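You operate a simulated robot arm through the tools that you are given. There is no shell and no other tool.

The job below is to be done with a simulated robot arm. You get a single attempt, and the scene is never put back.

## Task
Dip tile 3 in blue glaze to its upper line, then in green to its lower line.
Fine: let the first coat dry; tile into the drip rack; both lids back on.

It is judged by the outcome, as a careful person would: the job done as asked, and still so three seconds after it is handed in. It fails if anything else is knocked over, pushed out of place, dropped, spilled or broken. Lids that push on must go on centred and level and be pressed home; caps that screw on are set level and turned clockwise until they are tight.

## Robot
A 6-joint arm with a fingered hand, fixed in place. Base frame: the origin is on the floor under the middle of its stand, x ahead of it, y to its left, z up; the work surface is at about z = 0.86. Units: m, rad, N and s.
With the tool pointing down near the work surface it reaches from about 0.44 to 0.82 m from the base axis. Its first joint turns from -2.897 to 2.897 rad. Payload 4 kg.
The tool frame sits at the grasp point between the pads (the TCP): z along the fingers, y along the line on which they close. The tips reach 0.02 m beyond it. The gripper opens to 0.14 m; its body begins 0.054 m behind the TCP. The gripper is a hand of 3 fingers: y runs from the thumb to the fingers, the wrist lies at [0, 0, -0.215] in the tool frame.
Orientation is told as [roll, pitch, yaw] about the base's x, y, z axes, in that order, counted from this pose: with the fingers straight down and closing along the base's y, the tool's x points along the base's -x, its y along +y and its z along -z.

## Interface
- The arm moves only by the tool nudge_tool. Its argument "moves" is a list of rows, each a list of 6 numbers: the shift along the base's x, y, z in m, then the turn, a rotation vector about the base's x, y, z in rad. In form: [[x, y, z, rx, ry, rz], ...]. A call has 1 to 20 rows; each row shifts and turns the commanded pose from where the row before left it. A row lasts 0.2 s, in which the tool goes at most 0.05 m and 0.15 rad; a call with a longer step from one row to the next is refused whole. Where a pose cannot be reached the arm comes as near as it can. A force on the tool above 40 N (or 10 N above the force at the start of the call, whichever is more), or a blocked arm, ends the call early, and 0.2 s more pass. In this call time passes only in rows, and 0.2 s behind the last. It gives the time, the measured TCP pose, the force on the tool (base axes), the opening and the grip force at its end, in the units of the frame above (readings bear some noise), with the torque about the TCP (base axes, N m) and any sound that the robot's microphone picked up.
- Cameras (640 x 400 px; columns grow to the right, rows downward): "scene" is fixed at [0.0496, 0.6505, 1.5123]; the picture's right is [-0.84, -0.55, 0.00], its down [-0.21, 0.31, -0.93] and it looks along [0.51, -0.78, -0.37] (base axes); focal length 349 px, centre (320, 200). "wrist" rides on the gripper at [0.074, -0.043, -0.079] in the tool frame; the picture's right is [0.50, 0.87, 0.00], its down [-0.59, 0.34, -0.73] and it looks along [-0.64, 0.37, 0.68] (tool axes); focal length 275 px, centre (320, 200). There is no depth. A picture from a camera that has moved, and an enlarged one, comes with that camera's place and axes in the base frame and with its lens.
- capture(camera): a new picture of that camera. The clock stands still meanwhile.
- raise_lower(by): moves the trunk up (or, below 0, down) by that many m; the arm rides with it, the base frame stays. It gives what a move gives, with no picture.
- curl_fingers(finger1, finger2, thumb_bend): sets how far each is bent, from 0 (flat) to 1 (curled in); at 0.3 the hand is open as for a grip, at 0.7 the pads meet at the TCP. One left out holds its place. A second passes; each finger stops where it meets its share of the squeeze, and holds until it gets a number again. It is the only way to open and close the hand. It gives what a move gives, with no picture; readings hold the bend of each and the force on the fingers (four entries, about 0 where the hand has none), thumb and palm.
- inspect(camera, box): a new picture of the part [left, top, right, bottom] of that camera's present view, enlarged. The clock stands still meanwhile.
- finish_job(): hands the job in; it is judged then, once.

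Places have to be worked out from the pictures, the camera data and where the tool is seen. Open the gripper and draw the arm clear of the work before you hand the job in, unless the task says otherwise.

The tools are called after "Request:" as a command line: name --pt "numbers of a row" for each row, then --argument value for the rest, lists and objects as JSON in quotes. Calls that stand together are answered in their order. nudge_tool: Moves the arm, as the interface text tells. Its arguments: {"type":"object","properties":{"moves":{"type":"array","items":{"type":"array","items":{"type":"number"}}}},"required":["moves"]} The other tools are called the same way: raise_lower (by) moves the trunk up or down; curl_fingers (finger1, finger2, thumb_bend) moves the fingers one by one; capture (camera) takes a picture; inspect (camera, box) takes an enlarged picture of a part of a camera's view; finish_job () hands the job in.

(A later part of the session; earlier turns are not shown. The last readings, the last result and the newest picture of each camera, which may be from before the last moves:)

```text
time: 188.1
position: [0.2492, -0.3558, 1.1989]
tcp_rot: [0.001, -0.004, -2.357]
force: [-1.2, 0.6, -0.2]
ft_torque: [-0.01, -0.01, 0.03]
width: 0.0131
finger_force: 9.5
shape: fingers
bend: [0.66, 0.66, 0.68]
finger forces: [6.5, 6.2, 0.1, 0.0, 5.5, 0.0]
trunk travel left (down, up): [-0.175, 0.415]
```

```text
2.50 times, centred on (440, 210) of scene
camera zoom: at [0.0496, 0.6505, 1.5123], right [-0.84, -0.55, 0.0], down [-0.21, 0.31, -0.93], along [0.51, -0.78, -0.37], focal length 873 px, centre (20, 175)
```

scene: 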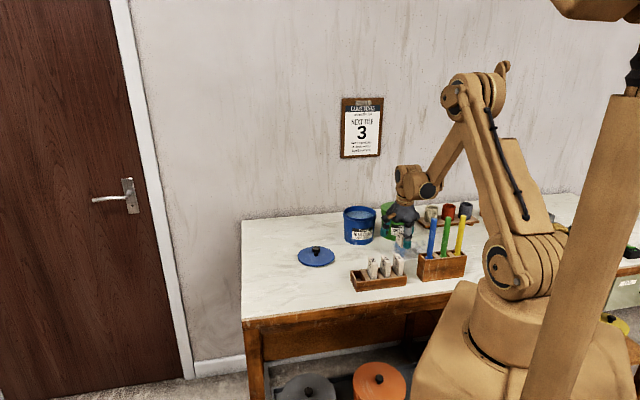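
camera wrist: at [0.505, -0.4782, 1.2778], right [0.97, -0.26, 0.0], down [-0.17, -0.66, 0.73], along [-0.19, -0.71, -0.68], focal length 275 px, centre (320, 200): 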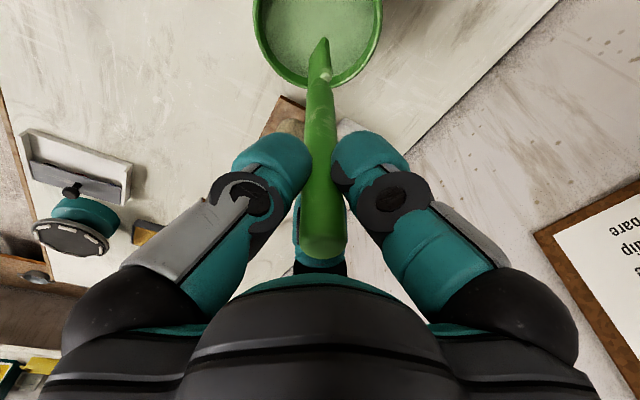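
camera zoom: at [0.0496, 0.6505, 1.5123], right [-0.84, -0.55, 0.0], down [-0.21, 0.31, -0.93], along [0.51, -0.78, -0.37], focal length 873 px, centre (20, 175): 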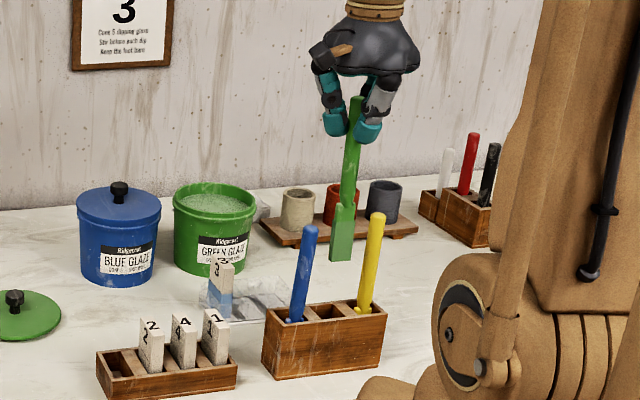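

The paddle lines up along the slot but sits about 8 mm too close to the robot. I shift it away by 8 mm, lower to the rim and check.

Request:
nudge_tool --pt "0.0055 -0.0055 0 0 0 0" --pt "0 0 -0.025 0 0 0" --pt "0 0 -0.025 0 0 0" --pt "0 0 -0.025 0 0 0"

Request:
inspect --camera "wrist" --box '[230, 0, 390, 110]'

```text
time: 189.1
position: [0.2564, -0.3622, 1.1222]
tcp_rot: [-0.001, -0.002, -2.355]
force: [-0.2, 0.8, -0.1]
ft_torque: [0.02, -0.03, 0.03]
width: 0.013
finger_force: 9.1
shape: fingers
bend: [0.66, 0.66, 0.68]
finger forces: [6.5, 6.2, 0.0, 0.1, 5.3, 0.0]
trunk travel left (down, up): [-0.175, 0.415]
```

```text
3.64 times, centred on (310, 55) of wrist
camera zoom: at [0.2776, -0.2799, 1.2018], right [0.97, -0.26, 0.0], down [-0.17, -0.66, 0.73], along [-0.19, -0.71, -0.68], focal length 1001 px, centre (356, 727)
```

zoom: 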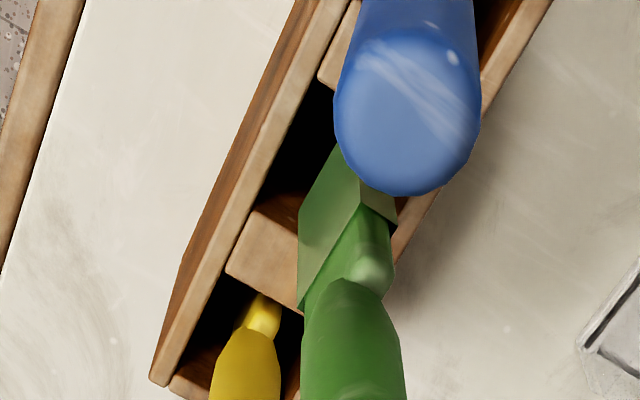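

The paddle is central in its slot (about 5 mm free each side). I lower it the rest of the way slowly.

Request:
nudge_tool --pt "0 0 -0.015 0 0 0" --pt "0 0 -0.015 0 0 0" --pt "0 0 -0.015 0 0 0" --pt "0 0 -0.015 0 0 0" --pt "0 0 -0.008 0 0 0" --pt "0 0 -0.004 0 0 0" --pt "0 0 -0.002 0 0 0" --pt "0 0 -0.0015 0 0 0"

Request:
inspect --camera "scene" --box '[390, 170, 490, 290]'

```text
time: 190.9
position: [0.2564, -0.3605, 1.0472]
tcp_rot: [0.001, 0.0, -2.356]
force: [0.3, -0.4, 0.2]
ft_torque: [-0.02, 0.05, -0.02]
width: 0.0127
finger_force: 9.1
shape: fingers
bend: [0.66, 0.66, 0.68]
finger forces: [6.5, 6.3, 0.0, 0.1, 5.4, 0.0]
trunk travel left (down, up): [-0.175, 0.415]
```

```text
3.33 times, centred on (440, 230) of scene
camera zoom: at [0.0496, 0.6505, 1.5123], right [-0.84, -0.55, 0.0], down [-0.21, 0.31, -0.93], along [0.51, -0.78, -0.37], focal length 1163 px, centre (-80, 100)
```

zoom: 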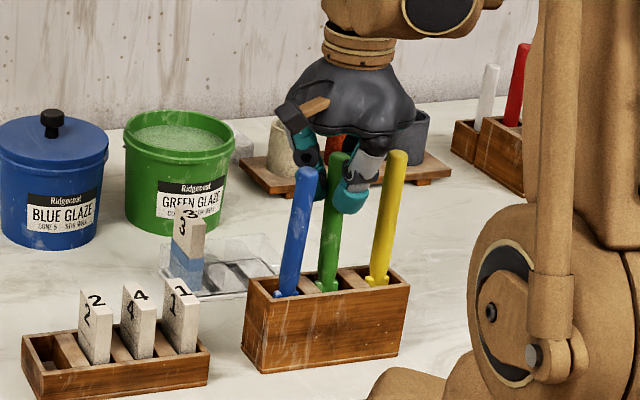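

Back at pick height. I lower 1 mm for contact, then open only a little so as not to touch the neighbours.

Request:
nudge_tool --pt "0 0 -0.001 0 0 0" --pt "0 0 -0.0005 0 0 0"

Request:
curl_fingers --finger1 0.615 --finger2 0.615 --thumb_bend 0.6

Request:
capture --camera "wrist"

```text
time: 191.5
position: [0.2554, -0.3599, 1.045]
tcp_rot: [-0.001, -0.001, -2.355]
force: [0.4, 0.5, -0.3]
ft_torque: [0.0, 0.01, -0.01]
width: 0.013
finger_force: 9.0
shape: fingers
bend: [0.66, 0.66, 0.68]
finger forces: [6.4, 6.3, 0.1, 0.0, 5.4, 0.0]
trunk travel left (down, up): [-0.175, 0.415]
```

```text
time: 192.5
position: [0.2553, -0.3601, 1.0458]
tcp_rot: [-0.001, -0.001, -2.356]
force: [-0.7, 0.0, 0.1]
ft_torque: [0.0, 0.02, 0.01]
width: 0.0304
finger_force: 0.0
shape: fingers
bend: [0.61, 0.61, 0.6]
finger forces: [0.0, 0.0, 0.0, 0.0, 0.0, 0.0]
trunk travel left (down, up): [-0.175, 0.415]
```

```text
taken
camera wrist: at [0.2775, -0.2783, 1.1255], right [0.97, -0.26, 0.0], down [-0.17, -0.66, 0.74], along [-0.19, -0.71, -0.68], focal length 275 px, centre (320, 200)
```

wrist: 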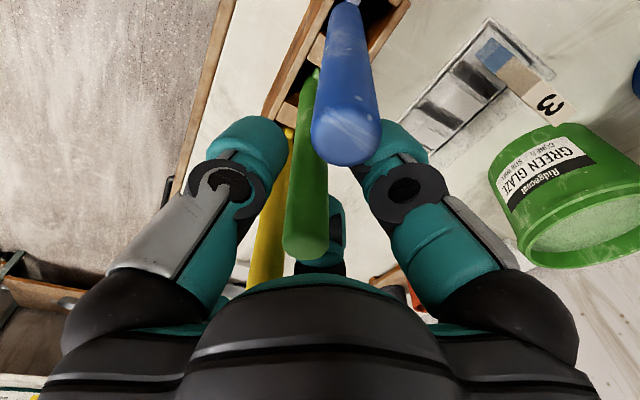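

Released; the green stick stands in its slot, leaning a bit to the thumb side. I rise straight up slowly.

Request:
nudge_tool --pt "0 0 0.015 0 0 0" --pt "0 0 0.02 0 0 0" --pt "0 0 0.025 0 0 0" --pt "0 0 0.03 0 0 0" --pt "0 0 0.04 0 0 0"

Request:
inspect --camera "scene" --box '[390, 170, 490, 290]'

Request:
capture --camera "wrist"

```text
time: 193.7
position: [0.2555, -0.3599, 1.1795]
tcp_rot: [0.0, -0.002, -2.357]
force: [-0.5, 0.6, 0.3]
ft_torque: [-0.01, 0.04, -0.03]
width: 0.0301
finger_force: 0.0
shape: fingers
bend: [0.61, 0.61, 0.6]
finger forces: [0.0, 0.1, 0.0, 0.0, 0.0, 0.0]
trunk travel left (down, up): [-0.175, 0.415]
```

```text
3.33 times, centred on (440, 230) of scene
camera zoom: at [0.0496, 0.6505, 1.5123], right [-0.84, -0.55, 0.0], down [-0.21, 0.31, -0.93], along [0.51, -0.78, -0.37], focal length 1163 px, centre (-80, 100)
```

zoom: 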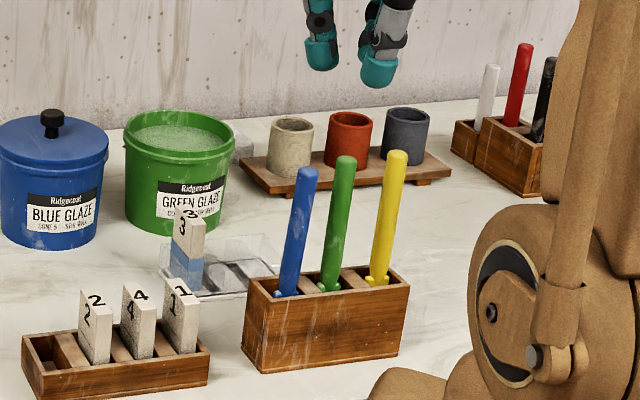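

```text
taken
camera wrist: at [0.2771, -0.2777, 1.257], right [0.97, -0.26, 0.0], down [-0.17, -0.65, 0.74], along [-0.19, -0.71, -0.68], focal length 275 px, centre (320, 200)
```

wrist: 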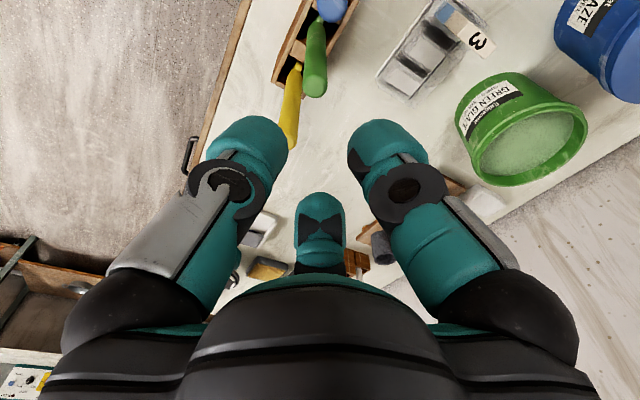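

All three sticks stand in their slots. Now back to tile 3: I take the same tilted pose as at release, first high above the rack.

Request:
curl_fingers --finger1 0.58 --finger2 0.58 --thumb_bend 0.4

Request:
nudge_tool --pt "0.0392 -0.0144 -0.01 0 0 0" --pt "0.0392 -0.0144 -0.01 0 0 0" --pt "0.0392 -0.0144 -0.02 0 0 0" --pt "0.0392 -0.0144 -0.02 0 0 0" --pt "0 0 -0.03 -0.0517 -0.0517 0" --pt "0 0 -0.03 0 0 0"

Request:
capture --camera "wrist"

Request:
inspect --camera "wrist" --box '[200, 0, 400, 180]'

```text
time: 194.7
position: [0.2533, -0.3603, 1.1771]
tcp_rot: [0.0, -0.002, -2.356]
force: [0.4, -0.1, -0.3]
ft_torque: [0.01, -0.01, -0.02]
width: 0.0694
finger_force: 0.0
shape: fingers
bend: [0.57, 0.57, 0.4]
finger forces: [0.0, 0.1, 0.1, 0.1, 0.1, 0.1]
trunk travel left (down, up): [-0.175, 0.415]
```

```text
time: 196.1
position: [0.4131, -0.419, 1.0551]
tcp_rot: [0.073, 0.001, -2.355]
force: [0.1, 0.0, -0.5]
ft_torque: [0.03, 0.0, 0.02]
width: 0.0696
finger_force: 0.0
shape: fingers
bend: [0.57, 0.57, 0.4]
finger forces: [0.1, 0.0, 0.0, 0.0, 0.0, 0.0]
trunk travel left (down, up): [-0.175, 0.415]
```

```text
taken
camera wrist: at [0.4319, -0.3334, 1.131], right [0.96, -0.26, 0.06], down [-0.21, -0.62, 0.76], along [-0.16, -0.74, -0.65], focal length 275 px, centre (320, 200)
```

wrist: 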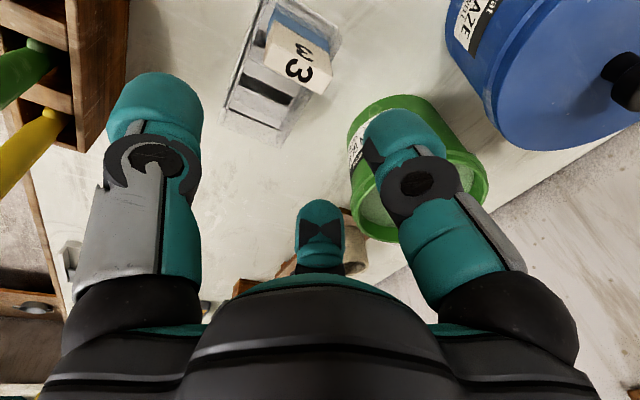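

```text
2.22 times, centred on (300, 90) of wrist
camera zoom: at [0.4319, -0.3334, 1.131], right [0.96, -0.26, 0.06], down [-0.21, -0.62, 0.76], along [-0.16, -0.74, -0.65], focal length 612 px, centre (364, 444)
```

zoom: 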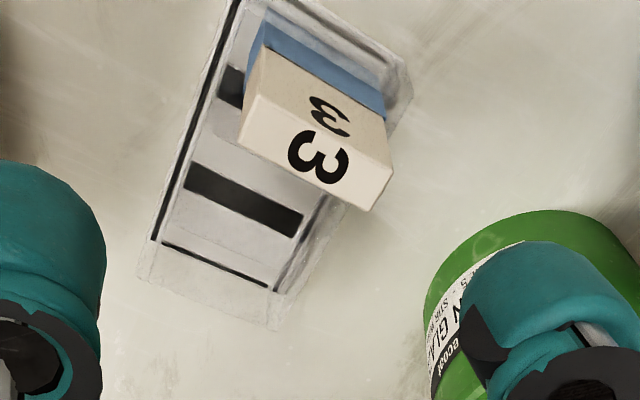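

Tile 3 stands straight in its bay, centred where I left it. I descend to the grip height around it.

Request:
nudge_tool --pt "0 0.0015 -0.03 0 0 0" --pt "0 0 -0.03 0 0 0" --pt "0 0 -0.025 0 0 0" --pt "0 0 -0.018 0 0 0"

Request:
capture --camera "wrist"

Request:
inspect --camera "scene" --box '[390, 210, 440, 265]'

```text
time: 197.1
position: [0.4126, -0.4175, 0.9534]
tcp_rot: [0.073, -0.002, -2.357]
force: [-0.4, -1.4, 0.1]
ft_torque: [0.0, 0.02, 0.0]
width: 0.0697
finger_force: 0.1
shape: fingers
bend: [0.57, 0.57, 0.4]
finger forces: [0.0, 0.1, 0.0, 0.0, 0.0, 0.0]
trunk travel left (down, up): [-0.175, 0.415]
```

```text
taken
camera wrist: at [0.4312, -0.3313, 1.0297], right [0.96, -0.26, 0.06], down [-0.21, -0.62, 0.76], along [-0.16, -0.74, -0.65], focal length 275 px, centre (320, 200)
```

wrist: 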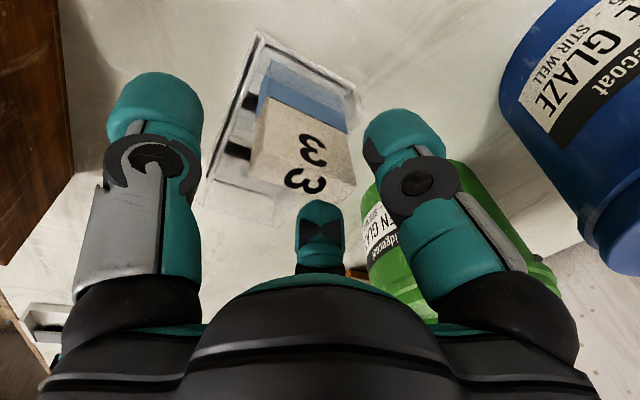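

```text
7.27 times, centred on (415, 238) of scene
camera zoom: at [0.0496, 0.6505, 1.5123], right [-0.84, -0.55, 0.0], down [-0.21, 0.31, -0.93], along [0.51, -0.78, -0.37], focal length 2538 px, centre (-371, -73)
```

zoom: 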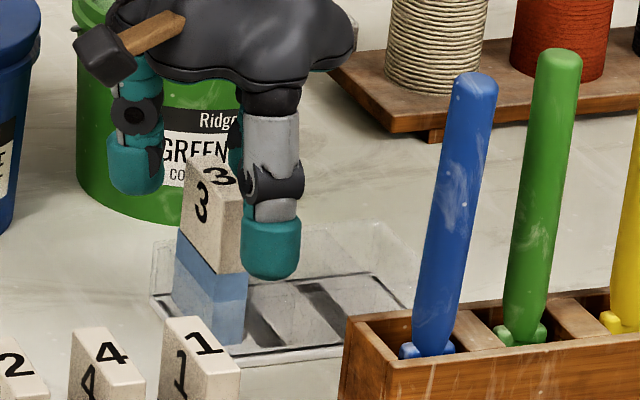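

I go 3 mm lower, then close the fingers to just short of the far edge.

Request:
nudge_tool --pt "0 0 -0.0032 0 0 0"

Request:
curl_fingers --finger1 0.635 --finger2 0.635 --thumb_bend 0.52

Request:
inspect --camera "wrist" --box '[190, 10, 390, 260]'

```text
time: 197.5
position: [0.4125, -0.4184, 0.9507]
tcp_rot: [0.073, -0.002, -2.358]
force: [0.1, 0.3, -0.4]
ft_torque: [-0.01, -0.01, -0.01]
width: 0.0698
finger_force: 0.1
shape: fingers
bend: [0.57, 0.57, 0.4]
finger forces: [0.0, 0.0, 0.0, 0.0, 0.1, 0.0]
trunk travel left (down, up): [-0.175, 0.415]
```

```text
time: 198.5
position: [0.4134, -0.418, 0.9498]
tcp_rot: [0.073, -0.003, -2.356]
force: [0.4, 0.4, -0.4]
ft_torque: [-0.03, -0.04, 0.04]
width: 0.0413
finger_force: 0.1
shape: fingers
bend: [0.63, 0.63, 0.52]
finger forces: [0.0, 0.0, 0.0, 0.0, 0.0, 0.0]
trunk travel left (down, up): [-0.175, 0.415]
```

```text
1.60 times, centred on (290, 135) of wrist
camera zoom: at [0.4307, -0.3314, 1.0262], right [0.96, -0.26, 0.06], down [-0.21, -0.62, 0.76], along [-0.16, -0.74, -0.65], focal length 440 px, centre (368, 304)
```

zoom: 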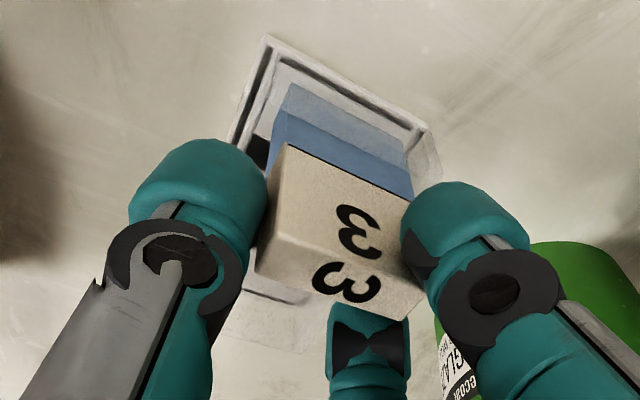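

All three are within a couple of millimetres of the edges without touching. Now I close them together.

Request:
curl_fingers --finger1 0.7 --finger2 0.7 --thumb_bend 0.6

Request:
inspect --camera "wrist" --box '[190, 10, 390, 260]'

Request:
inspect --camera "scene" --box '[390, 210, 440, 265]'

```text
time: 199.5
position: [0.4116, -0.417, 0.9498]
tcp_rot: [0.074, -0.002, -2.355]
force: [-0.8, 0.3, -0.3]
ft_torque: [0.02, 0.01, 0.02]
width: 0.0347
finger_force: 10.5
shape: fingers
bend: [0.65, 0.65, 0.56]
finger forces: [5.6, 5.6, 0.0, 0.0, 9.3, 0.1]
trunk travel left (down, up): [-0.175, 0.415]
```

```text
1.60 times, centred on (290, 135) of wrist
camera zoom: at [0.4307, -0.3314, 1.0262], right [0.96, -0.26, 0.06], down [-0.21, -0.62, 0.76], along [-0.16, -0.74, -0.65], focal length 440 px, centre (368, 304)
```

zoom: 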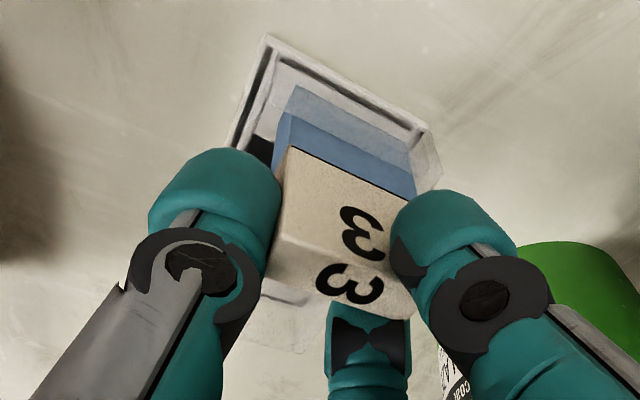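

```text
7.27 times, centred on (415, 238) of scene
camera zoom: at [0.0496, 0.6505, 1.5123], right [-0.84, -0.55, 0.0], down [-0.21, 0.31, -0.93], along [0.51, -0.78, -0.37], focal length 2538 px, centre (-371, -73)
```

zoom: 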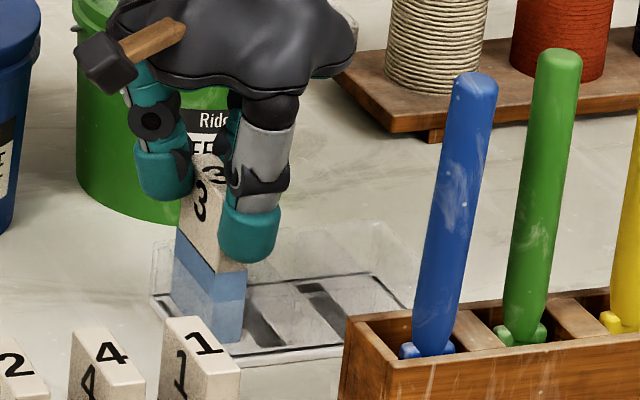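

A well-balanced grip (5.6, 5.6 and 9.3 N) with no load on the rack. I lift the tile straight out and carry it over the green pot.

Request:
nudge_tool --pt "0 0 0.005 0 0 0" --pt "0 0 0.01 0 0 0" --pt "0 0 0.015 0 0 0" --pt "0 0 0.02 0 0 0" --pt "0 0 0.03 0 0 0" --pt "0 0 0.035 0 0 0" --pt "0 0 0.035 0 0 0" --pt "0.0187 -0.0373 0 0 0 0" --pt "0.0187 -0.0373 0 0 0 0" --pt "0.0187 -0.0373 0 0 0 0" --pt "0.0187 -0.0373 0 0 0 0"

Request:
capture --camera "wrist"

Request:
inspect --camera "scene" --box '[360, 160, 440, 250]'

```text
time: 201.9
position: [0.4863, -0.5687, 1.1017]
tcp_rot: [0.073, 0.0, -2.355]
force: [0.1, -0.6, -1.2]
ft_torque: [-0.03, -0.01, 0.0]
width: 0.0344
finger_force: 9.4
shape: fingers
bend: [0.65, 0.65, 0.56]
finger forces: [5.6, 5.6, 0.0, 0.0, 9.0, 0.0]
trunk travel left (down, up): [-0.175, 0.415]
```

```text
taken
camera wrist: at [0.5049, -0.4828, 1.1756], right [0.96, -0.26, 0.06], down [-0.21, -0.62, 0.76], along [-0.16, -0.74, -0.65], focal length 275 px, centre (320, 200)
```

wrist: 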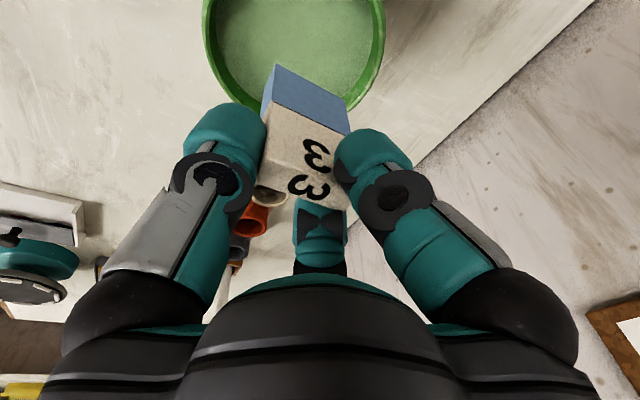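

```text
4.44 times, centred on (400, 205) of scene
camera zoom: at [0.0496, 0.6505, 1.5123], right [-0.84, -0.55, 0.0], down [-0.21, 0.31, -0.93], along [0.51, -0.78, -0.37], focal length 1551 px, centre (-36, 178)
```

zoom: 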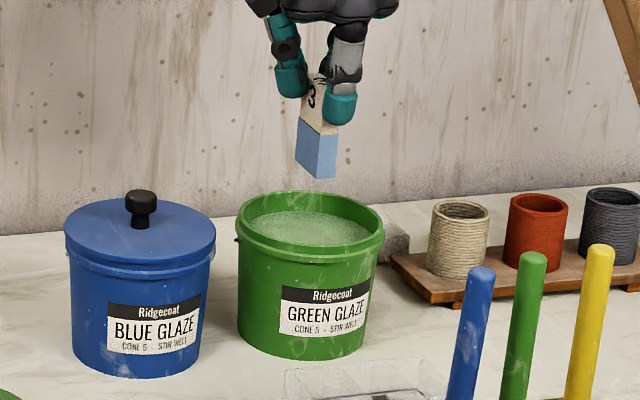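

Request:
inspect --camera "wrist" --box '[230, 40, 370, 210]'

```text
2.35 times, centred on (300, 125) of wrist
camera zoom: at [0.5049, -0.4828, 1.1756], right [0.96, -0.26, 0.06], down [-0.21, -0.62, 0.76], along [-0.16, -0.74, -0.65], focal length 648 px, centre (367, 376)
```

zoom: 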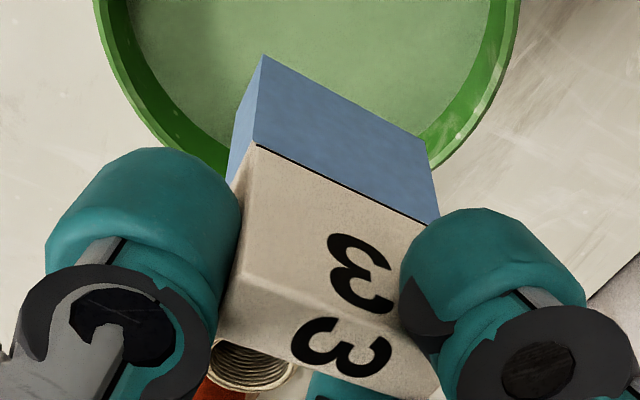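

The tile hangs plumb as before. The green must stop 20.4 mm below the upper line; I lower until the bottom is just above the glaze and look.

Request:
nudge_tool --pt "0.0005 0.0015 -0.02 0 0 0" --pt "0 0 -0.02 0 0 0" --pt "0 0 -0.015 0 0 0"

Request:
inspect --camera "wrist" --box '[190, 0, 400, 210]'

Request:
inspect --camera "scene" --box '[370, 180, 430, 240]'

```text
time: 202.7
position: [0.4871, -0.5666, 1.0447]
tcp_rot: [0.072, -0.001, -2.357]
force: [-0.6, -0.6, -1.5]
ft_torque: [0.01, -0.02, 0.01]
width: 0.0341
finger_force: 9.9
shape: fingers
bend: [0.65, 0.65, 0.56]
finger forces: [5.8, 5.7, 0.0, 0.0, 8.8, 0.0]
trunk travel left (down, up): [-0.175, 0.415]
```

```text
1.90 times, centred on (295, 105) of wrist
camera zoom: at [0.5058, -0.4794, 1.12], right [0.96, -0.26, 0.06], down [-0.21, -0.62, 0.76], along [-0.16, -0.74, -0.65], focal length 524 px, centre (368, 381)
```

zoom: 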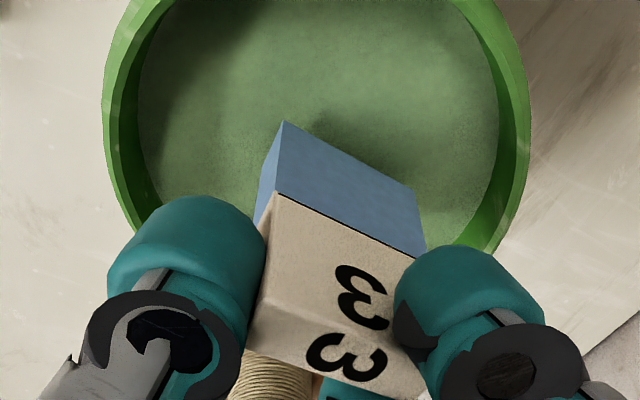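

```text
6.67 times, centred on (400, 210) of scene
camera zoom: at [0.0496, 0.6505, 1.5123], right [-0.84, -0.55, 0.0], down [-0.21, 0.31, -0.93], along [0.51, -0.78, -0.37], focal length 2327 px, centre (-213, 133)
```

zoom: 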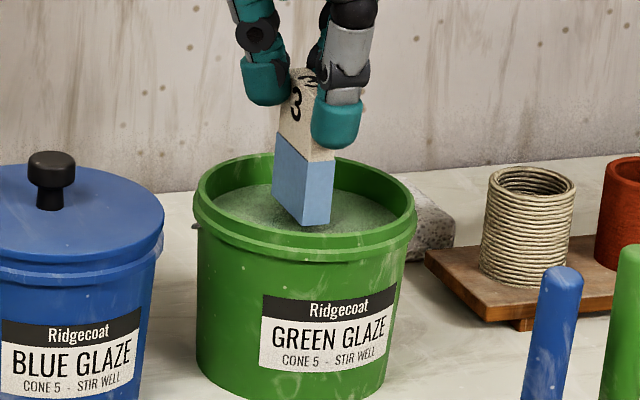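

Just above the surface. I dip the first 5 mm and read the waterline.

Request:
nudge_tool --pt "0 0 -0.006 0 0 0" --pt "0 0 -0.006 0 0 0"

Request:
inspect --camera "wrist" --box '[265, 55, 345, 145]'

```text
time: 203.3
position: [0.4883, -0.5634, 1.0328]
tcp_rot: [0.073, -0.002, -2.355]
force: [0.7, -0.2, -1.1]
ft_torque: [0.01, 0.0, 0.02]
width: 0.0347
finger_force: 9.9
shape: fingers
bend: [0.65, 0.65, 0.56]
finger forces: [5.7, 5.6, 0.0, 0.0, 8.9, 0.0]
trunk travel left (down, up): [-0.175, 0.415]
```

```text
4.44 times, centred on (305, 100) of wrist
camera zoom: at [0.5067, -0.4787, 1.1079], right [0.96, -0.26, 0.06], down [-0.21, -0.62, 0.76], along [-0.16, -0.74, -0.65], focal length 1224 px, centre (387, 644)
```

zoom: 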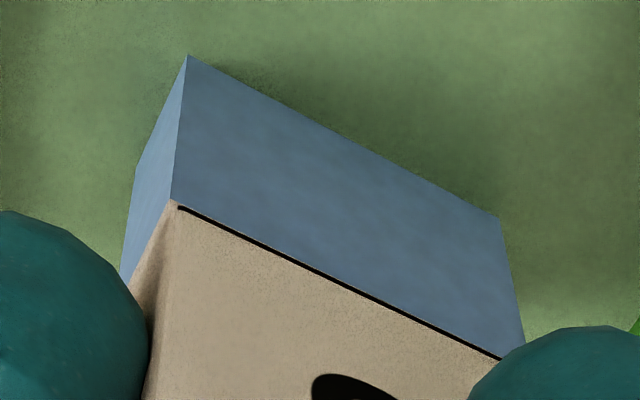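

The waterline is 34 mm below the upper line (about 6 mm submerged), and parallel. I lower 10 mm more and measure again.

Request:
nudge_tool --pt "0 0 -0.005 0 0 0" --pt "0 0 -0.005 0 0 0"

Request:
inspect --camera "wrist" --box '[265, 55, 345, 145]'

```text
time: 203.9
position: [0.4882, -0.5645, 1.0237]
tcp_rot: [0.073, 0.0, -2.356]
force: [0.0, -0.2, -0.6]
ft_torque: [0.0, 0.01, -0.03]
width: 0.0346
finger_force: 9.9
shape: fingers
bend: [0.65, 0.65, 0.56]
finger forces: [5.7, 5.6, 0.0, 0.0, 9.0, 0.0]
trunk travel left (down, up): [-0.175, 0.415]
```

```text
4.44 times, centred on (305, 100) of wrist
camera zoom: at [0.5064, -0.4787, 1.0985], right [0.96, -0.26, 0.06], down [-0.21, -0.62, 0.76], along [-0.16, -0.74, -0.65], focal length 1224 px, centre (387, 644)
```

zoom: 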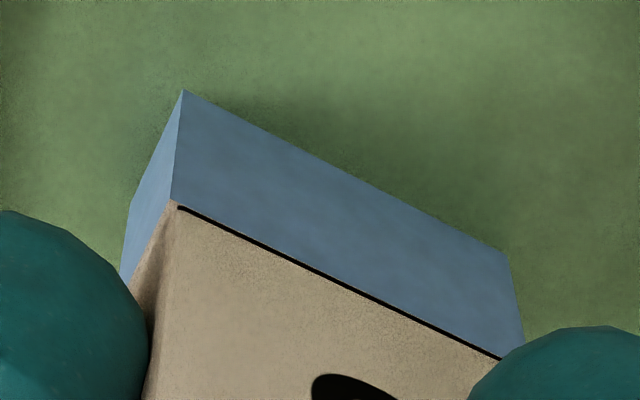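

The waterline is 25 mm below the upper line now. I lower 3.5 mm, then check for the last millimetre.

Request:
nudge_tool --pt "0 0 -0.002 0 0 0" --pt "0 0 -0.0015 0 0 0"

Request:
inspect --camera "wrist" --box '[265, 55, 345, 145]'

```text
time: 204.5
position: [0.4869, -0.5654, 1.0195]
tcp_rot: [0.073, -0.002, -2.357]
force: [0.1, 0.4, -0.8]
ft_torque: [-0.01, 0.01, 0.02]
width: 0.0346
finger_force: 9.8
shape: fingers
bend: [0.65, 0.65, 0.56]
finger forces: [5.7, 5.6, 0.0, 0.0, 8.9, 0.0]
trunk travel left (down, up): [-0.175, 0.415]
```

```text
4.44 times, centred on (305, 100) of wrist
camera zoom: at [0.506, -0.4792, 1.0947], right [0.96, -0.26, 0.06], down [-0.21, -0.62, 0.76], along [-0.16, -0.74, -0.65], focal length 1224 px, centre (387, 644)
```

zoom: 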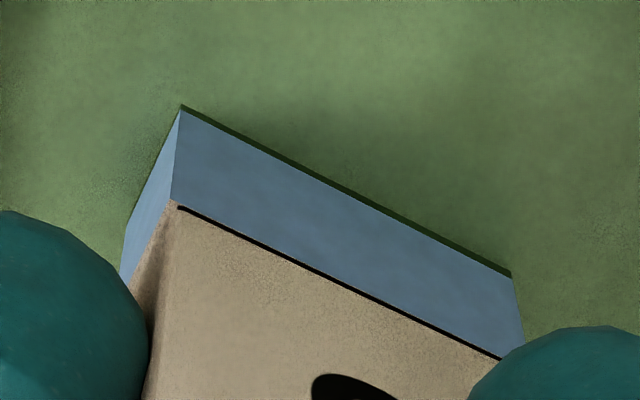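

A green coat rim has formed; its edge is about 20 mm below the upper line, which is the lower line's place. I stop here, hold briefly, then draw it out slowly to drip.

Request:
nudge_tool --pt "0 0 0 0 0 0" --pt "0 0 0 0 0 0" --pt "0 0 0 0 0 0" --pt "0 0 0.005 0 0 0" --pt "0 0 0.008 0 0 0" --pt "0 0 0.01 0 0 0" --pt "0 0 0.01 0 0 0" --pt "0 0 0.01 0 0 0" --pt "0 0 0.01 0 0 0" --pt "0 0 0.005 0 0 0" --pt "0 0 0 0 0 0" --pt "0 0 0 0 0 0" --pt "0 0 0 0 0 0" --pt "0 0 0 0 0 0" --pt "0 0 0 0 0 0"

Request:
inspect --camera "wrist" --box '[230, 40, 370, 210]'

Request:
inspect --camera "scene" --box '[375, 175, 425, 225]'

```text
time: 207.7
position: [0.4878, -0.5648, 1.0743]
tcp_rot: [0.073, -0.002, -2.356]
force: [-0.9, 0.7, -0.9]
ft_torque: [0.01, 0.01, 0.01]
width: 0.0348
finger_force: 10.1
shape: fingers
bend: [0.65, 0.65, 0.56]
finger forces: [5.7, 5.5, 0.0, 0.0, 8.8, 0.0]
trunk travel left (down, up): [-0.175, 0.415]
```

```text
2.35 times, centred on (300, 125) of wrist
camera zoom: at [0.5067, -0.4795, 1.1516], right [0.96, -0.26, 0.06], down [-0.21, -0.62, 0.76], along [-0.16, -0.74, -0.65], focal length 648 px, centre (367, 376)
```

zoom: 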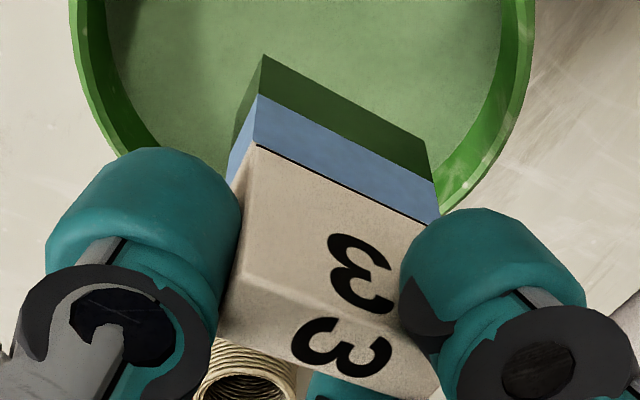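

```text
8.00 times, centred on (400, 200) of scene
camera zoom: at [0.0496, 0.6505, 1.5123], right [-0.84, -0.55, 0.0], down [-0.21, 0.31, -0.93], along [0.51, -0.78, -0.37], focal length 2792 px, centre (-320, 200)
```

zoom: 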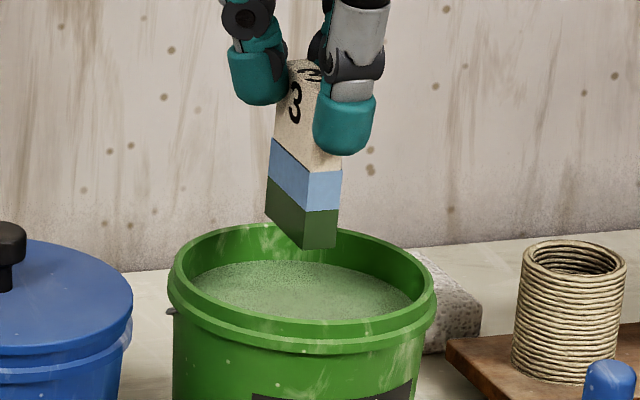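

The wet green coat is on the lower part. I zoom in to measure the blue band between its edge and the upper line.

Request:
inspect --camera "wrist" --box '[265, 55, 345, 145]'

Request:
inspect --camera "scene" --box '[385, 180, 415, 210]'

```text
4.44 times, centred on (305, 100) of wrist
camera zoom: at [0.5067, -0.4795, 1.1516], right [0.96, -0.26, 0.06], down [-0.21, -0.62, 0.76], along [-0.16, -0.74, -0.65], focal length 1224 px, centre (387, 644)
```

zoom: 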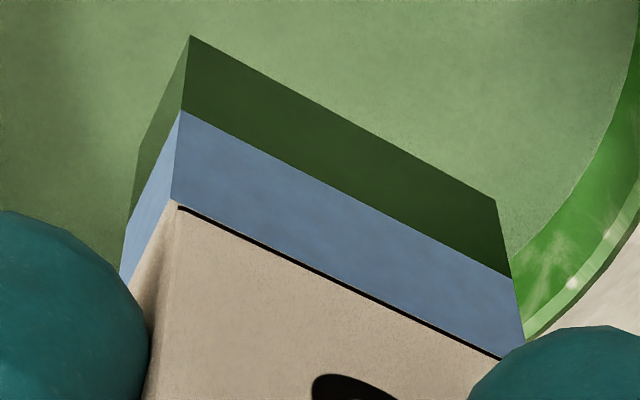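

```text
13.33 times, centred on (400, 195) of scene
camera zoom: at [0.0496, 0.6505, 1.5123], right [-0.84, -0.55, 0.0], down [-0.21, 0.31, -0.93], along [0.51, -0.78, -0.37], focal length 4654 px, centre (-747, 267)
```

zoom: 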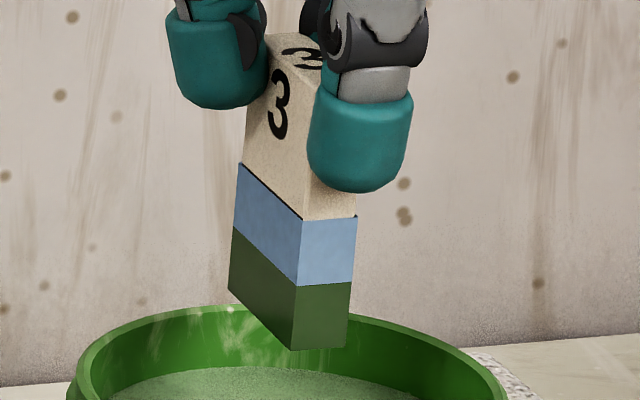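

On the scene image the blue band and the green part measure about 21 mm and 20 mm, so the green edge is on the lower line. I hold it over the pot until it has drained.

Request:
nudge_tool --pt "0 0 0 0 0 0" --pt "0 0 0 0 0 0" --pt "0 0 0 0 0 0" --pt "0 0 0 0 0 0" --pt "0 0 0 0 0 0" --pt "0 0 0 0 0 0" --pt "0 0 0 0 0 0" --pt "0 0 0 0 0 0" --pt "0 0 0 0 0 0" --pt "0 0 0 0 0 0" --pt "0 0 0 0 0 0" --pt "0 0 0 0 0 0" --pt "0 0 0 0 0 0" --pt "0 0 0 0 0 0" --pt "0 0 0 0 0 0" --pt "0 0 0 0 0 0" --pt "0 0 0 0 0 0" --pt "0 0 0 0 0 0" --pt "0 0 0 0 0 0" --pt "0 0 0 0 0 0"

Request:
nudge_tool --pt "0 0 0 0 0 0" --pt "0 0 0 0 0 0" --pt "0 0 0 0 0 0" --pt "0 0 0 0 0 0" --pt "0 0 0 0 0 0" --pt "0 0 0 0 0 0" --pt "0 0 0 0 0 0" --pt "0 0 0 0 0 0" --pt "0 0 0 0 0 0" --pt "0 0 0 0 0 0" --pt "0 0 0 0 0 0" --pt "0 0 0 0 0 0" --pt "0 0 0 0 0 0" --pt "0 0 0 0 0 0" --pt "0 0 0 0 0 0" --pt "0 0 0 0 0 0" --pt "0 0 0 0 0 0" --pt "0 0 0 0 0 0" --pt "0 0 0 0 0 0" --pt "0 0 0 0 0 0"

Request:
inspect --camera "wrist" --box '[230, 40, 370, 210]'

Request:
inspect --camera "scene" --box '[385, 180, 415, 210]'

```text
time: 211.9
position: [0.4877, -0.5661, 1.0749]
tcp_rot: [0.073, -0.003, -2.355]
force: [0.1, 0.5, -1.1]
ft_torque: [-0.02, 0.0, 0.02]
width: 0.0344
finger_force: 9.9
shape: fingers
bend: [0.65, 0.65, 0.56]
finger forces: [5.7, 5.6, 0.1, 0.0, 8.8, 0.0]
trunk travel left (down, up): [-0.175, 0.415]
```

```text
time: 216.1
position: [0.4888, -0.5658, 1.076]
tcp_rot: [0.074, -0.002, -2.357]
force: [-0.1, 0.2, -1.1]
ft_torque: [0.0, -0.02, 0.02]
width: 0.0347
finger_force: 9.9
shape: fingers
bend: [0.65, 0.65, 0.56]
finger forces: [5.7, 5.7, 0.0, 0.0, 8.7, 0.0]
trunk travel left (down, up): [-0.175, 0.415]
```

```text
2.35 times, centred on (300, 125) of wrist
camera zoom: at [0.5067, -0.4795, 1.1516], right [0.96, -0.26, 0.06], down [-0.21, -0.62, 0.76], along [-0.16, -0.74, -0.65], focal length 648 px, centre (367, 376)
```

zoom: 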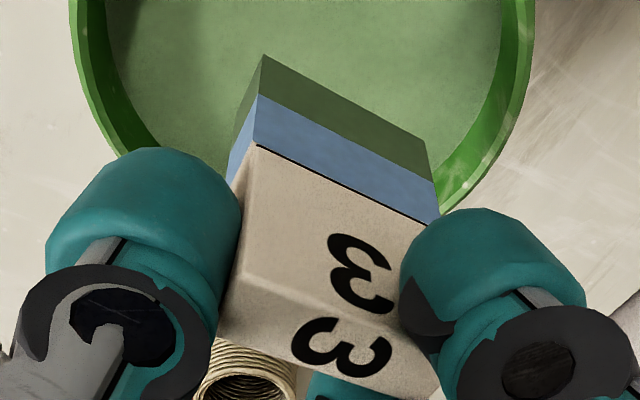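

```text
13.33 times, centred on (400, 195) of scene
camera zoom: at [0.0496, 0.6505, 1.5123], right [-0.84, -0.55, 0.0], down [-0.21, 0.31, -0.93], along [0.51, -0.78, -0.37], focal length 4654 px, centre (-747, 267)
```

zoom: 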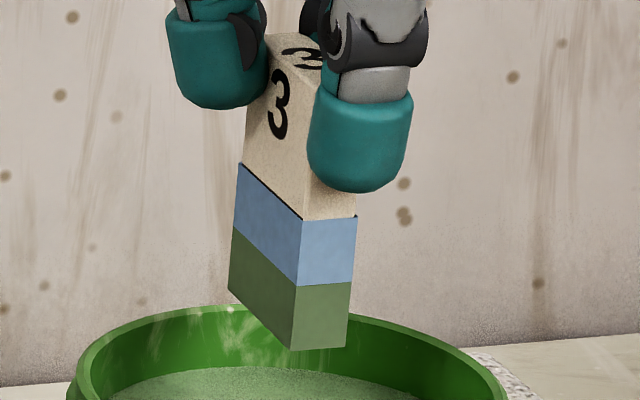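

The green is lightening as it dries. I wait some more seconds before setting it down.

Request:
nudge_tool --pt "0 0 0 0 0 0" --pt "0 0 0 0 0 0" --pt "0 0 0 0 0 0" --pt "0 0 0 0 0 0" --pt "0 0 0 0 0 0" --pt "0 0 0 0 0 0" --pt "0 0 0 0 0 0" --pt "0 0 0 0 0 0" --pt "0 0 0 0 0 0" --pt "0 0 0 0 0 0" --pt "0 0 0 0 0 0" --pt "0 0 0 0 0 0" --pt "0 0 0 0 0 0" --pt "0 0 0 0 0 0" --pt "0 0 0 0 0 0" --pt "0 0 0 0 0 0" --pt "0 0 0 0 0 0" --pt "0 0 0 0 0 0" --pt "0 0 0 0 0 0" --pt "0 0 0 0 0 0"

Request:
nudge_tool --pt "0 0 0 0 0 0" --pt "0 0 0 0 0 0" --pt "0 0 0 0 0 0" --pt "0 0 0 0 0 0" --pt "0 0 0 0 0 0" --pt "0 0 0 0 0 0" --pt "0 0 0 0 0 0" --pt "0 0 0 0 0 0" --pt "0 0 0 0 0 0" --pt "0 0 0 0 0 0" --pt "0 0 0 0 0 0" --pt "0 0 0 0 0 0" --pt "0 0 0 0 0 0" --pt "0 0 0 0 0 0" --pt "0 0 0 0 0 0" --pt "0 0 0 0 0 0" --pt "0 0 0 0 0 0" --pt "0 0 0 0 0 0" --pt "0 0 0 0 0 0" --pt "0 0 0 0 0 0"

Request:
inspect --camera "scene" --box '[385, 180, 415, 210]'

```text
time: 220.3
position: [0.4884, -0.5656, 1.0757]
tcp_rot: [0.073, -0.001, -2.355]
force: [0.1, 0.0, -1.1]
ft_torque: [-0.01, 0.0, 0.0]
width: 0.0347
finger_force: 9.7
shape: fingers
bend: [0.65, 0.65, 0.56]
finger forces: [5.7, 5.7, 0.1, 0.0, 8.8, 0.1]
trunk travel left (down, up): [-0.175, 0.415]
```

```text
time: 224.5
position: [0.4894, -0.5649, 1.0768]
tcp_rot: [0.074, -0.001, -2.356]
force: [-0.3, -0.2, -1.6]
ft_torque: [-0.03, 0.03, 0.01]
width: 0.0344
finger_force: 10.3
shape: fingers
bend: [0.65, 0.65, 0.56]
finger forces: [5.7, 5.5, 0.1, 0.0, 8.8, 0.0]
trunk travel left (down, up): [-0.175, 0.415]
```

```text
13.33 times, centred on (400, 195) of scene
camera zoom: at [0.0496, 0.6505, 1.5123], right [-0.84, -0.55, 0.0], down [-0.21, 0.31, -0.93], along [0.51, -0.78, -0.37], focal length 4654 px, centre (-747, 267)
```

zoom: 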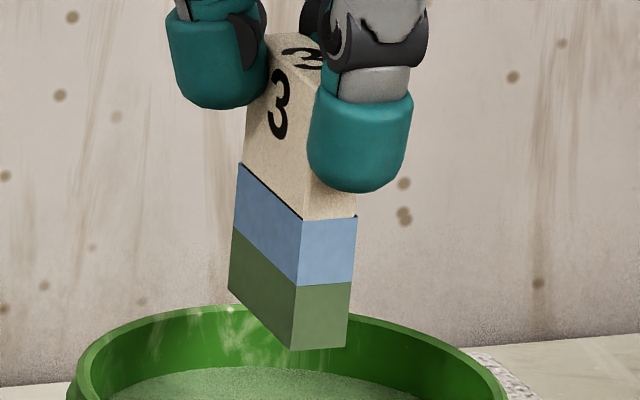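

The coat has settled to a matt tone. I carry the tile back over its bay in the drip rack.

Request:
nudge_tool --pt "0 0 0.025 0 0 0" --pt "-0.0195 0.0366 0 0 0 0" --pt "-0.0195 0.0366 0 0 0 0" --pt "-0.0195 0.0366 0 0 0 0" --pt "-0.0195 0.0366 0 0 0 0" --pt "0 0 -0.03 0 0 0" --pt "0 0 -0.03 0 0 0" --pt "0 0 -0.035 0 0 0"

Request:
inspect --camera "wrist" --box '[215, 0, 375, 110]'

Request:
inspect --camera "scene" --box '[390, 210, 440, 265]'

```text
time: 226.3
position: [0.4092, -0.417, 1.0045]
tcp_rot: [0.071, -0.001, -2.355]
force: [0.7, 1.0, -0.5]
ft_torque: [0.0, 0.02, 0.04]
width: 0.0345
finger_force: 10.2
shape: fingers
bend: [0.65, 0.65, 0.56]
finger forces: [5.7, 5.6, 0.1, 0.0, 8.6, 0.0]
trunk travel left (down, up): [-0.175, 0.415]
```

```text
3.64 times, centred on (295, 55) of wrist
camera zoom: at [0.4277, -0.3318, 1.0802], right [0.96, -0.26, 0.06], down [-0.21, -0.62, 0.76], along [-0.16, -0.74, -0.65], focal length 1001 px, centre (411, 727)
```

zoom: 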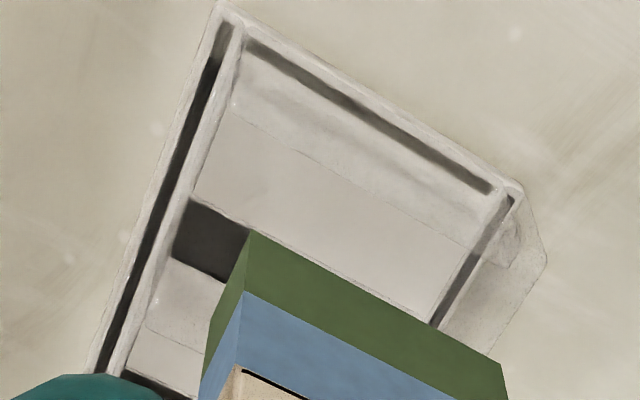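

```text
7.27 times, centred on (415, 238) of scene
camera zoom: at [0.0496, 0.6505, 1.5123], right [-0.84, -0.55, 0.0], down [-0.21, 0.31, -0.93], along [0.51, -0.78, -0.37], focal length 2538 px, centre (-371, -73)
```

zoom: 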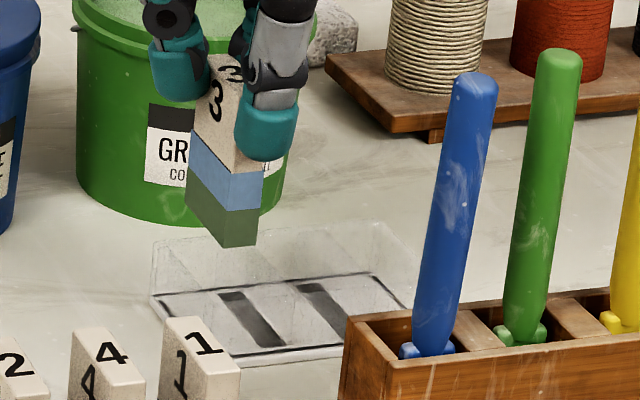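

The tile must go 3 mm along the bench and 2.5 mm toward the robot to be centred in the bay. I correct and check again before entering.

Request:
nudge_tool --pt "0.0004 0.0036 0 0 0 0" --pt "0 0 -0.006 0 0 0"

Request:
inspect --camera "wrist" --box '[215, 0, 375, 110]'

```text
time: 226.9
position: [0.4101, -0.4148, 1.0001]
tcp_rot: [0.073, -0.002, -2.356]
force: [0.0, -0.1, -1.9]
ft_torque: [-0.02, 0.01, -0.03]
width: 0.0342
finger_force: 10.5
shape: fingers
bend: [0.65, 0.65, 0.56]
finger forces: [5.7, 5.7, 0.1, 0.0, 8.6, 0.0]
trunk travel left (down, up): [-0.175, 0.415]
```

```text
3.64 times, centred on (295, 55) of wrist
camera zoom: at [0.4285, -0.3282, 1.0756], right [0.96, -0.26, 0.06], down [-0.21, -0.62, 0.76], along [-0.16, -0.74, -0.65], focal length 1001 px, centre (411, 727)
```

zoom: 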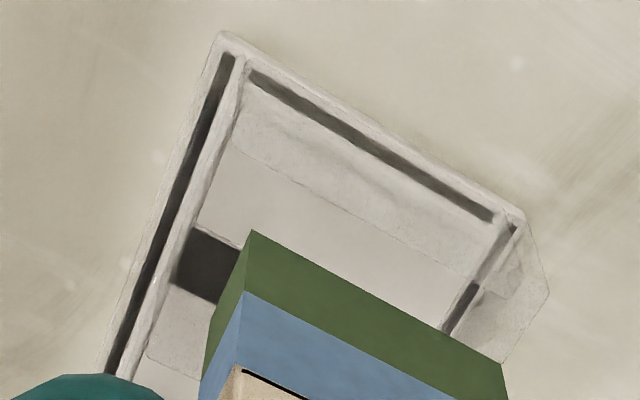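

The tile is now centred over the bay. I lower it in, slowing toward the floor.

Request:
nudge_tool --pt "0 0 -0.012 0 0 0" --pt "0 0 -0.012 0 0 0" --pt "0 0 -0.01 0 0 0" --pt "0 0 -0.006 0 0 0" --pt "0 0 -0.003 0 0 0"

Request:
inspect --camera "scene" --box '[390, 210, 440, 265]'

Request:
inspect --camera "wrist" --box '[215, 0, 375, 210]'

```text
time: 228.1
position: [0.4098, -0.4159, 0.9583]
tcp_rot: [0.074, -0.001, -2.356]
force: [0.1, 0.2, -0.8]
ft_torque: [0.02, -0.01, -0.02]
width: 0.0343
finger_force: 9.4
shape: fingers
bend: [0.65, 0.65, 0.56]
finger forces: [5.7, 5.7, 0.0, 0.1, 8.5, 0.1]
trunk travel left (down, up): [-0.175, 0.415]
```

```text
7.27 times, centred on (415, 238) of scene
camera zoom: at [0.0496, 0.6505, 1.5123], right [-0.84, -0.55, 0.0], down [-0.21, 0.31, -0.93], along [0.51, -0.78, -0.37], focal length 2538 px, centre (-371, -73)
```

zoom: 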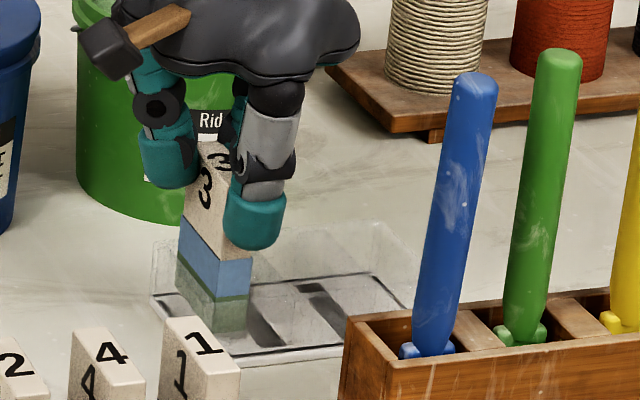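

```text
1.90 times, centred on (295, 105) of wrist
camera zoom: at [0.4281, -0.3294, 1.0344], right [0.96, -0.26, 0.06], down [-0.21, -0.62, 0.76], along [-0.16, -0.74, -0.65], focal length 524 px, centre (368, 381)
```

zoom: 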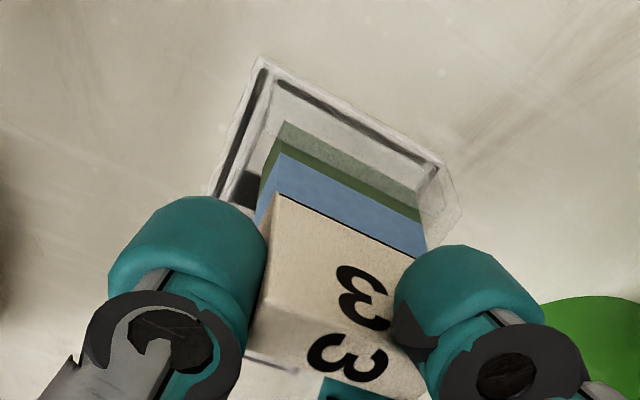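

Inside the bay without contact. I go down to the floor in 1.5 mm steps.

Request:
nudge_tool --pt "0 0 -0.003 0 0 0" --pt "0 0 -0.0015 0 0 0" --pt "0 0 -0.0015 0 0 0"

```text
time: 228.9
position: [0.4093, -0.4158, 0.9529]
tcp_rot: [0.074, -0.002, -2.357]
force: [0.0, -0.5, -1.0]
ft_torque: [0.0, 0.02, 0.01]
width: 0.0343
finger_force: 9.5
shape: fingers
bend: [0.65, 0.65, 0.56]
finger forces: [5.7, 5.7, 0.0, 0.0, 8.5, 0.0]
trunk travel left (down, up): [-0.175, 0.415]
```

No contact yet at 0.953; two more small steps.

Request:
nudge_tool --pt "0 0 -0.0015 0 0 0" --pt "0 0 -0.001 0 0 0"

```text
time: 229.5
position: [0.41, -0.4153, 0.9505]
tcp_rot: [0.072, -0.002, -2.357]
force: [0.6, -0.8, -0.5]
ft_torque: [0.01, 0.04, -0.03]
width: 0.0341
finger_force: 10.2
shape: fingers
bend: [0.65, 0.65, 0.56]
finger forces: [5.6, 5.8, 0.0, 0.0, 8.6, 0.0]
trunk travel left (down, up): [-0.175, 0.415]
```

Nearly there; one more millimetre.

Request:
nudge_tool --pt "0 0 -0.001 0 0 0"

```text
time: 229.9
position: [0.4099, -0.4166, 0.9497]
tcp_rot: [0.075, -0.002, -2.355]
force: [0.7, -1.4, 7.4]
ft_torque: [0.07, 0.08, -0.01]
width: 0.0333
finger_force: 10.3
shape: fingers
bend: [0.65, 0.65, 0.56]
finger forces: [5.9, 6.0, 0.0, 0.0, 8.8, 0.1]
trunk travel left (down, up): [-0.175, 0.415]
```

The tile stands on the rack floor (7 N). I open the fingers gently and look.

Request:
curl_fingers --finger1 0.59 --finger2 0.59 --thumb_bend 0.42

Request:
inspect --camera "scene" --box '[390, 210, 440, 265]'

Request:
capture --camera "wrist"

```text
time: 230.9
position: [0.4105, -0.4156, 0.9476]
tcp_rot: [0.074, -0.003, -2.356]
force: [0.5, -0.1, -0.5]
ft_torque: [0.0, -0.01, 0.01]
width: 0.0635
finger_force: 0.0
shape: fingers
bend: [0.59, 0.59, 0.42]
finger forces: [0.0, 0.0, 0.1, 0.1, 0.0, 0.0]
trunk travel left (down, up): [-0.175, 0.415]
```

```text
7.27 times, centred on (415, 238) of scene
camera zoom: at [0.0496, 0.6505, 1.5123], right [-0.84, -0.55, 0.0], down [-0.21, 0.31, -0.93], along [0.51, -0.78, -0.37], focal length 2538 px, centre (-371, -73)
```

zoom: 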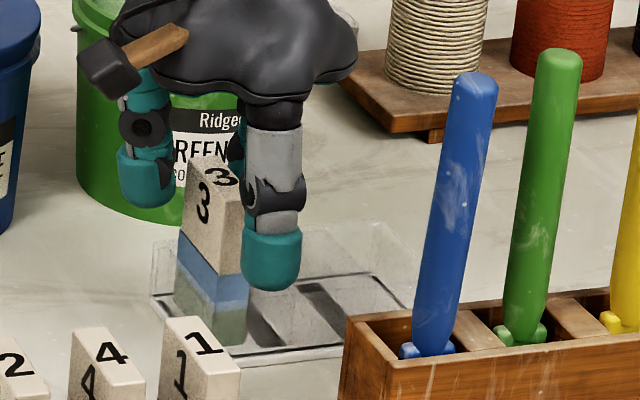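

```text
taken
camera wrist: at [0.4282, -0.3294, 1.0247], right [0.96, -0.26, 0.06], down [-0.21, -0.62, 0.76], along [-0.16, -0.74, -0.65], focal length 275 px, centre (320, 200)
```

wrist: 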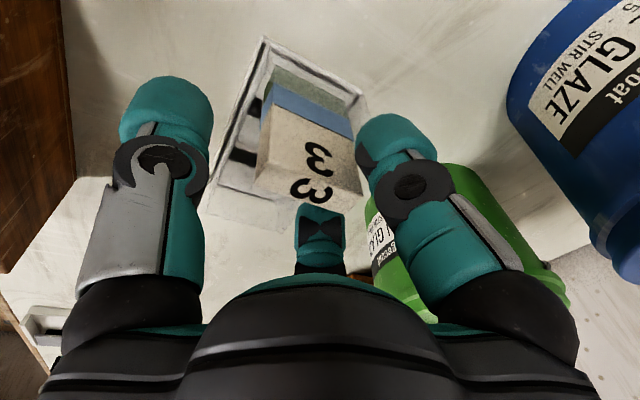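

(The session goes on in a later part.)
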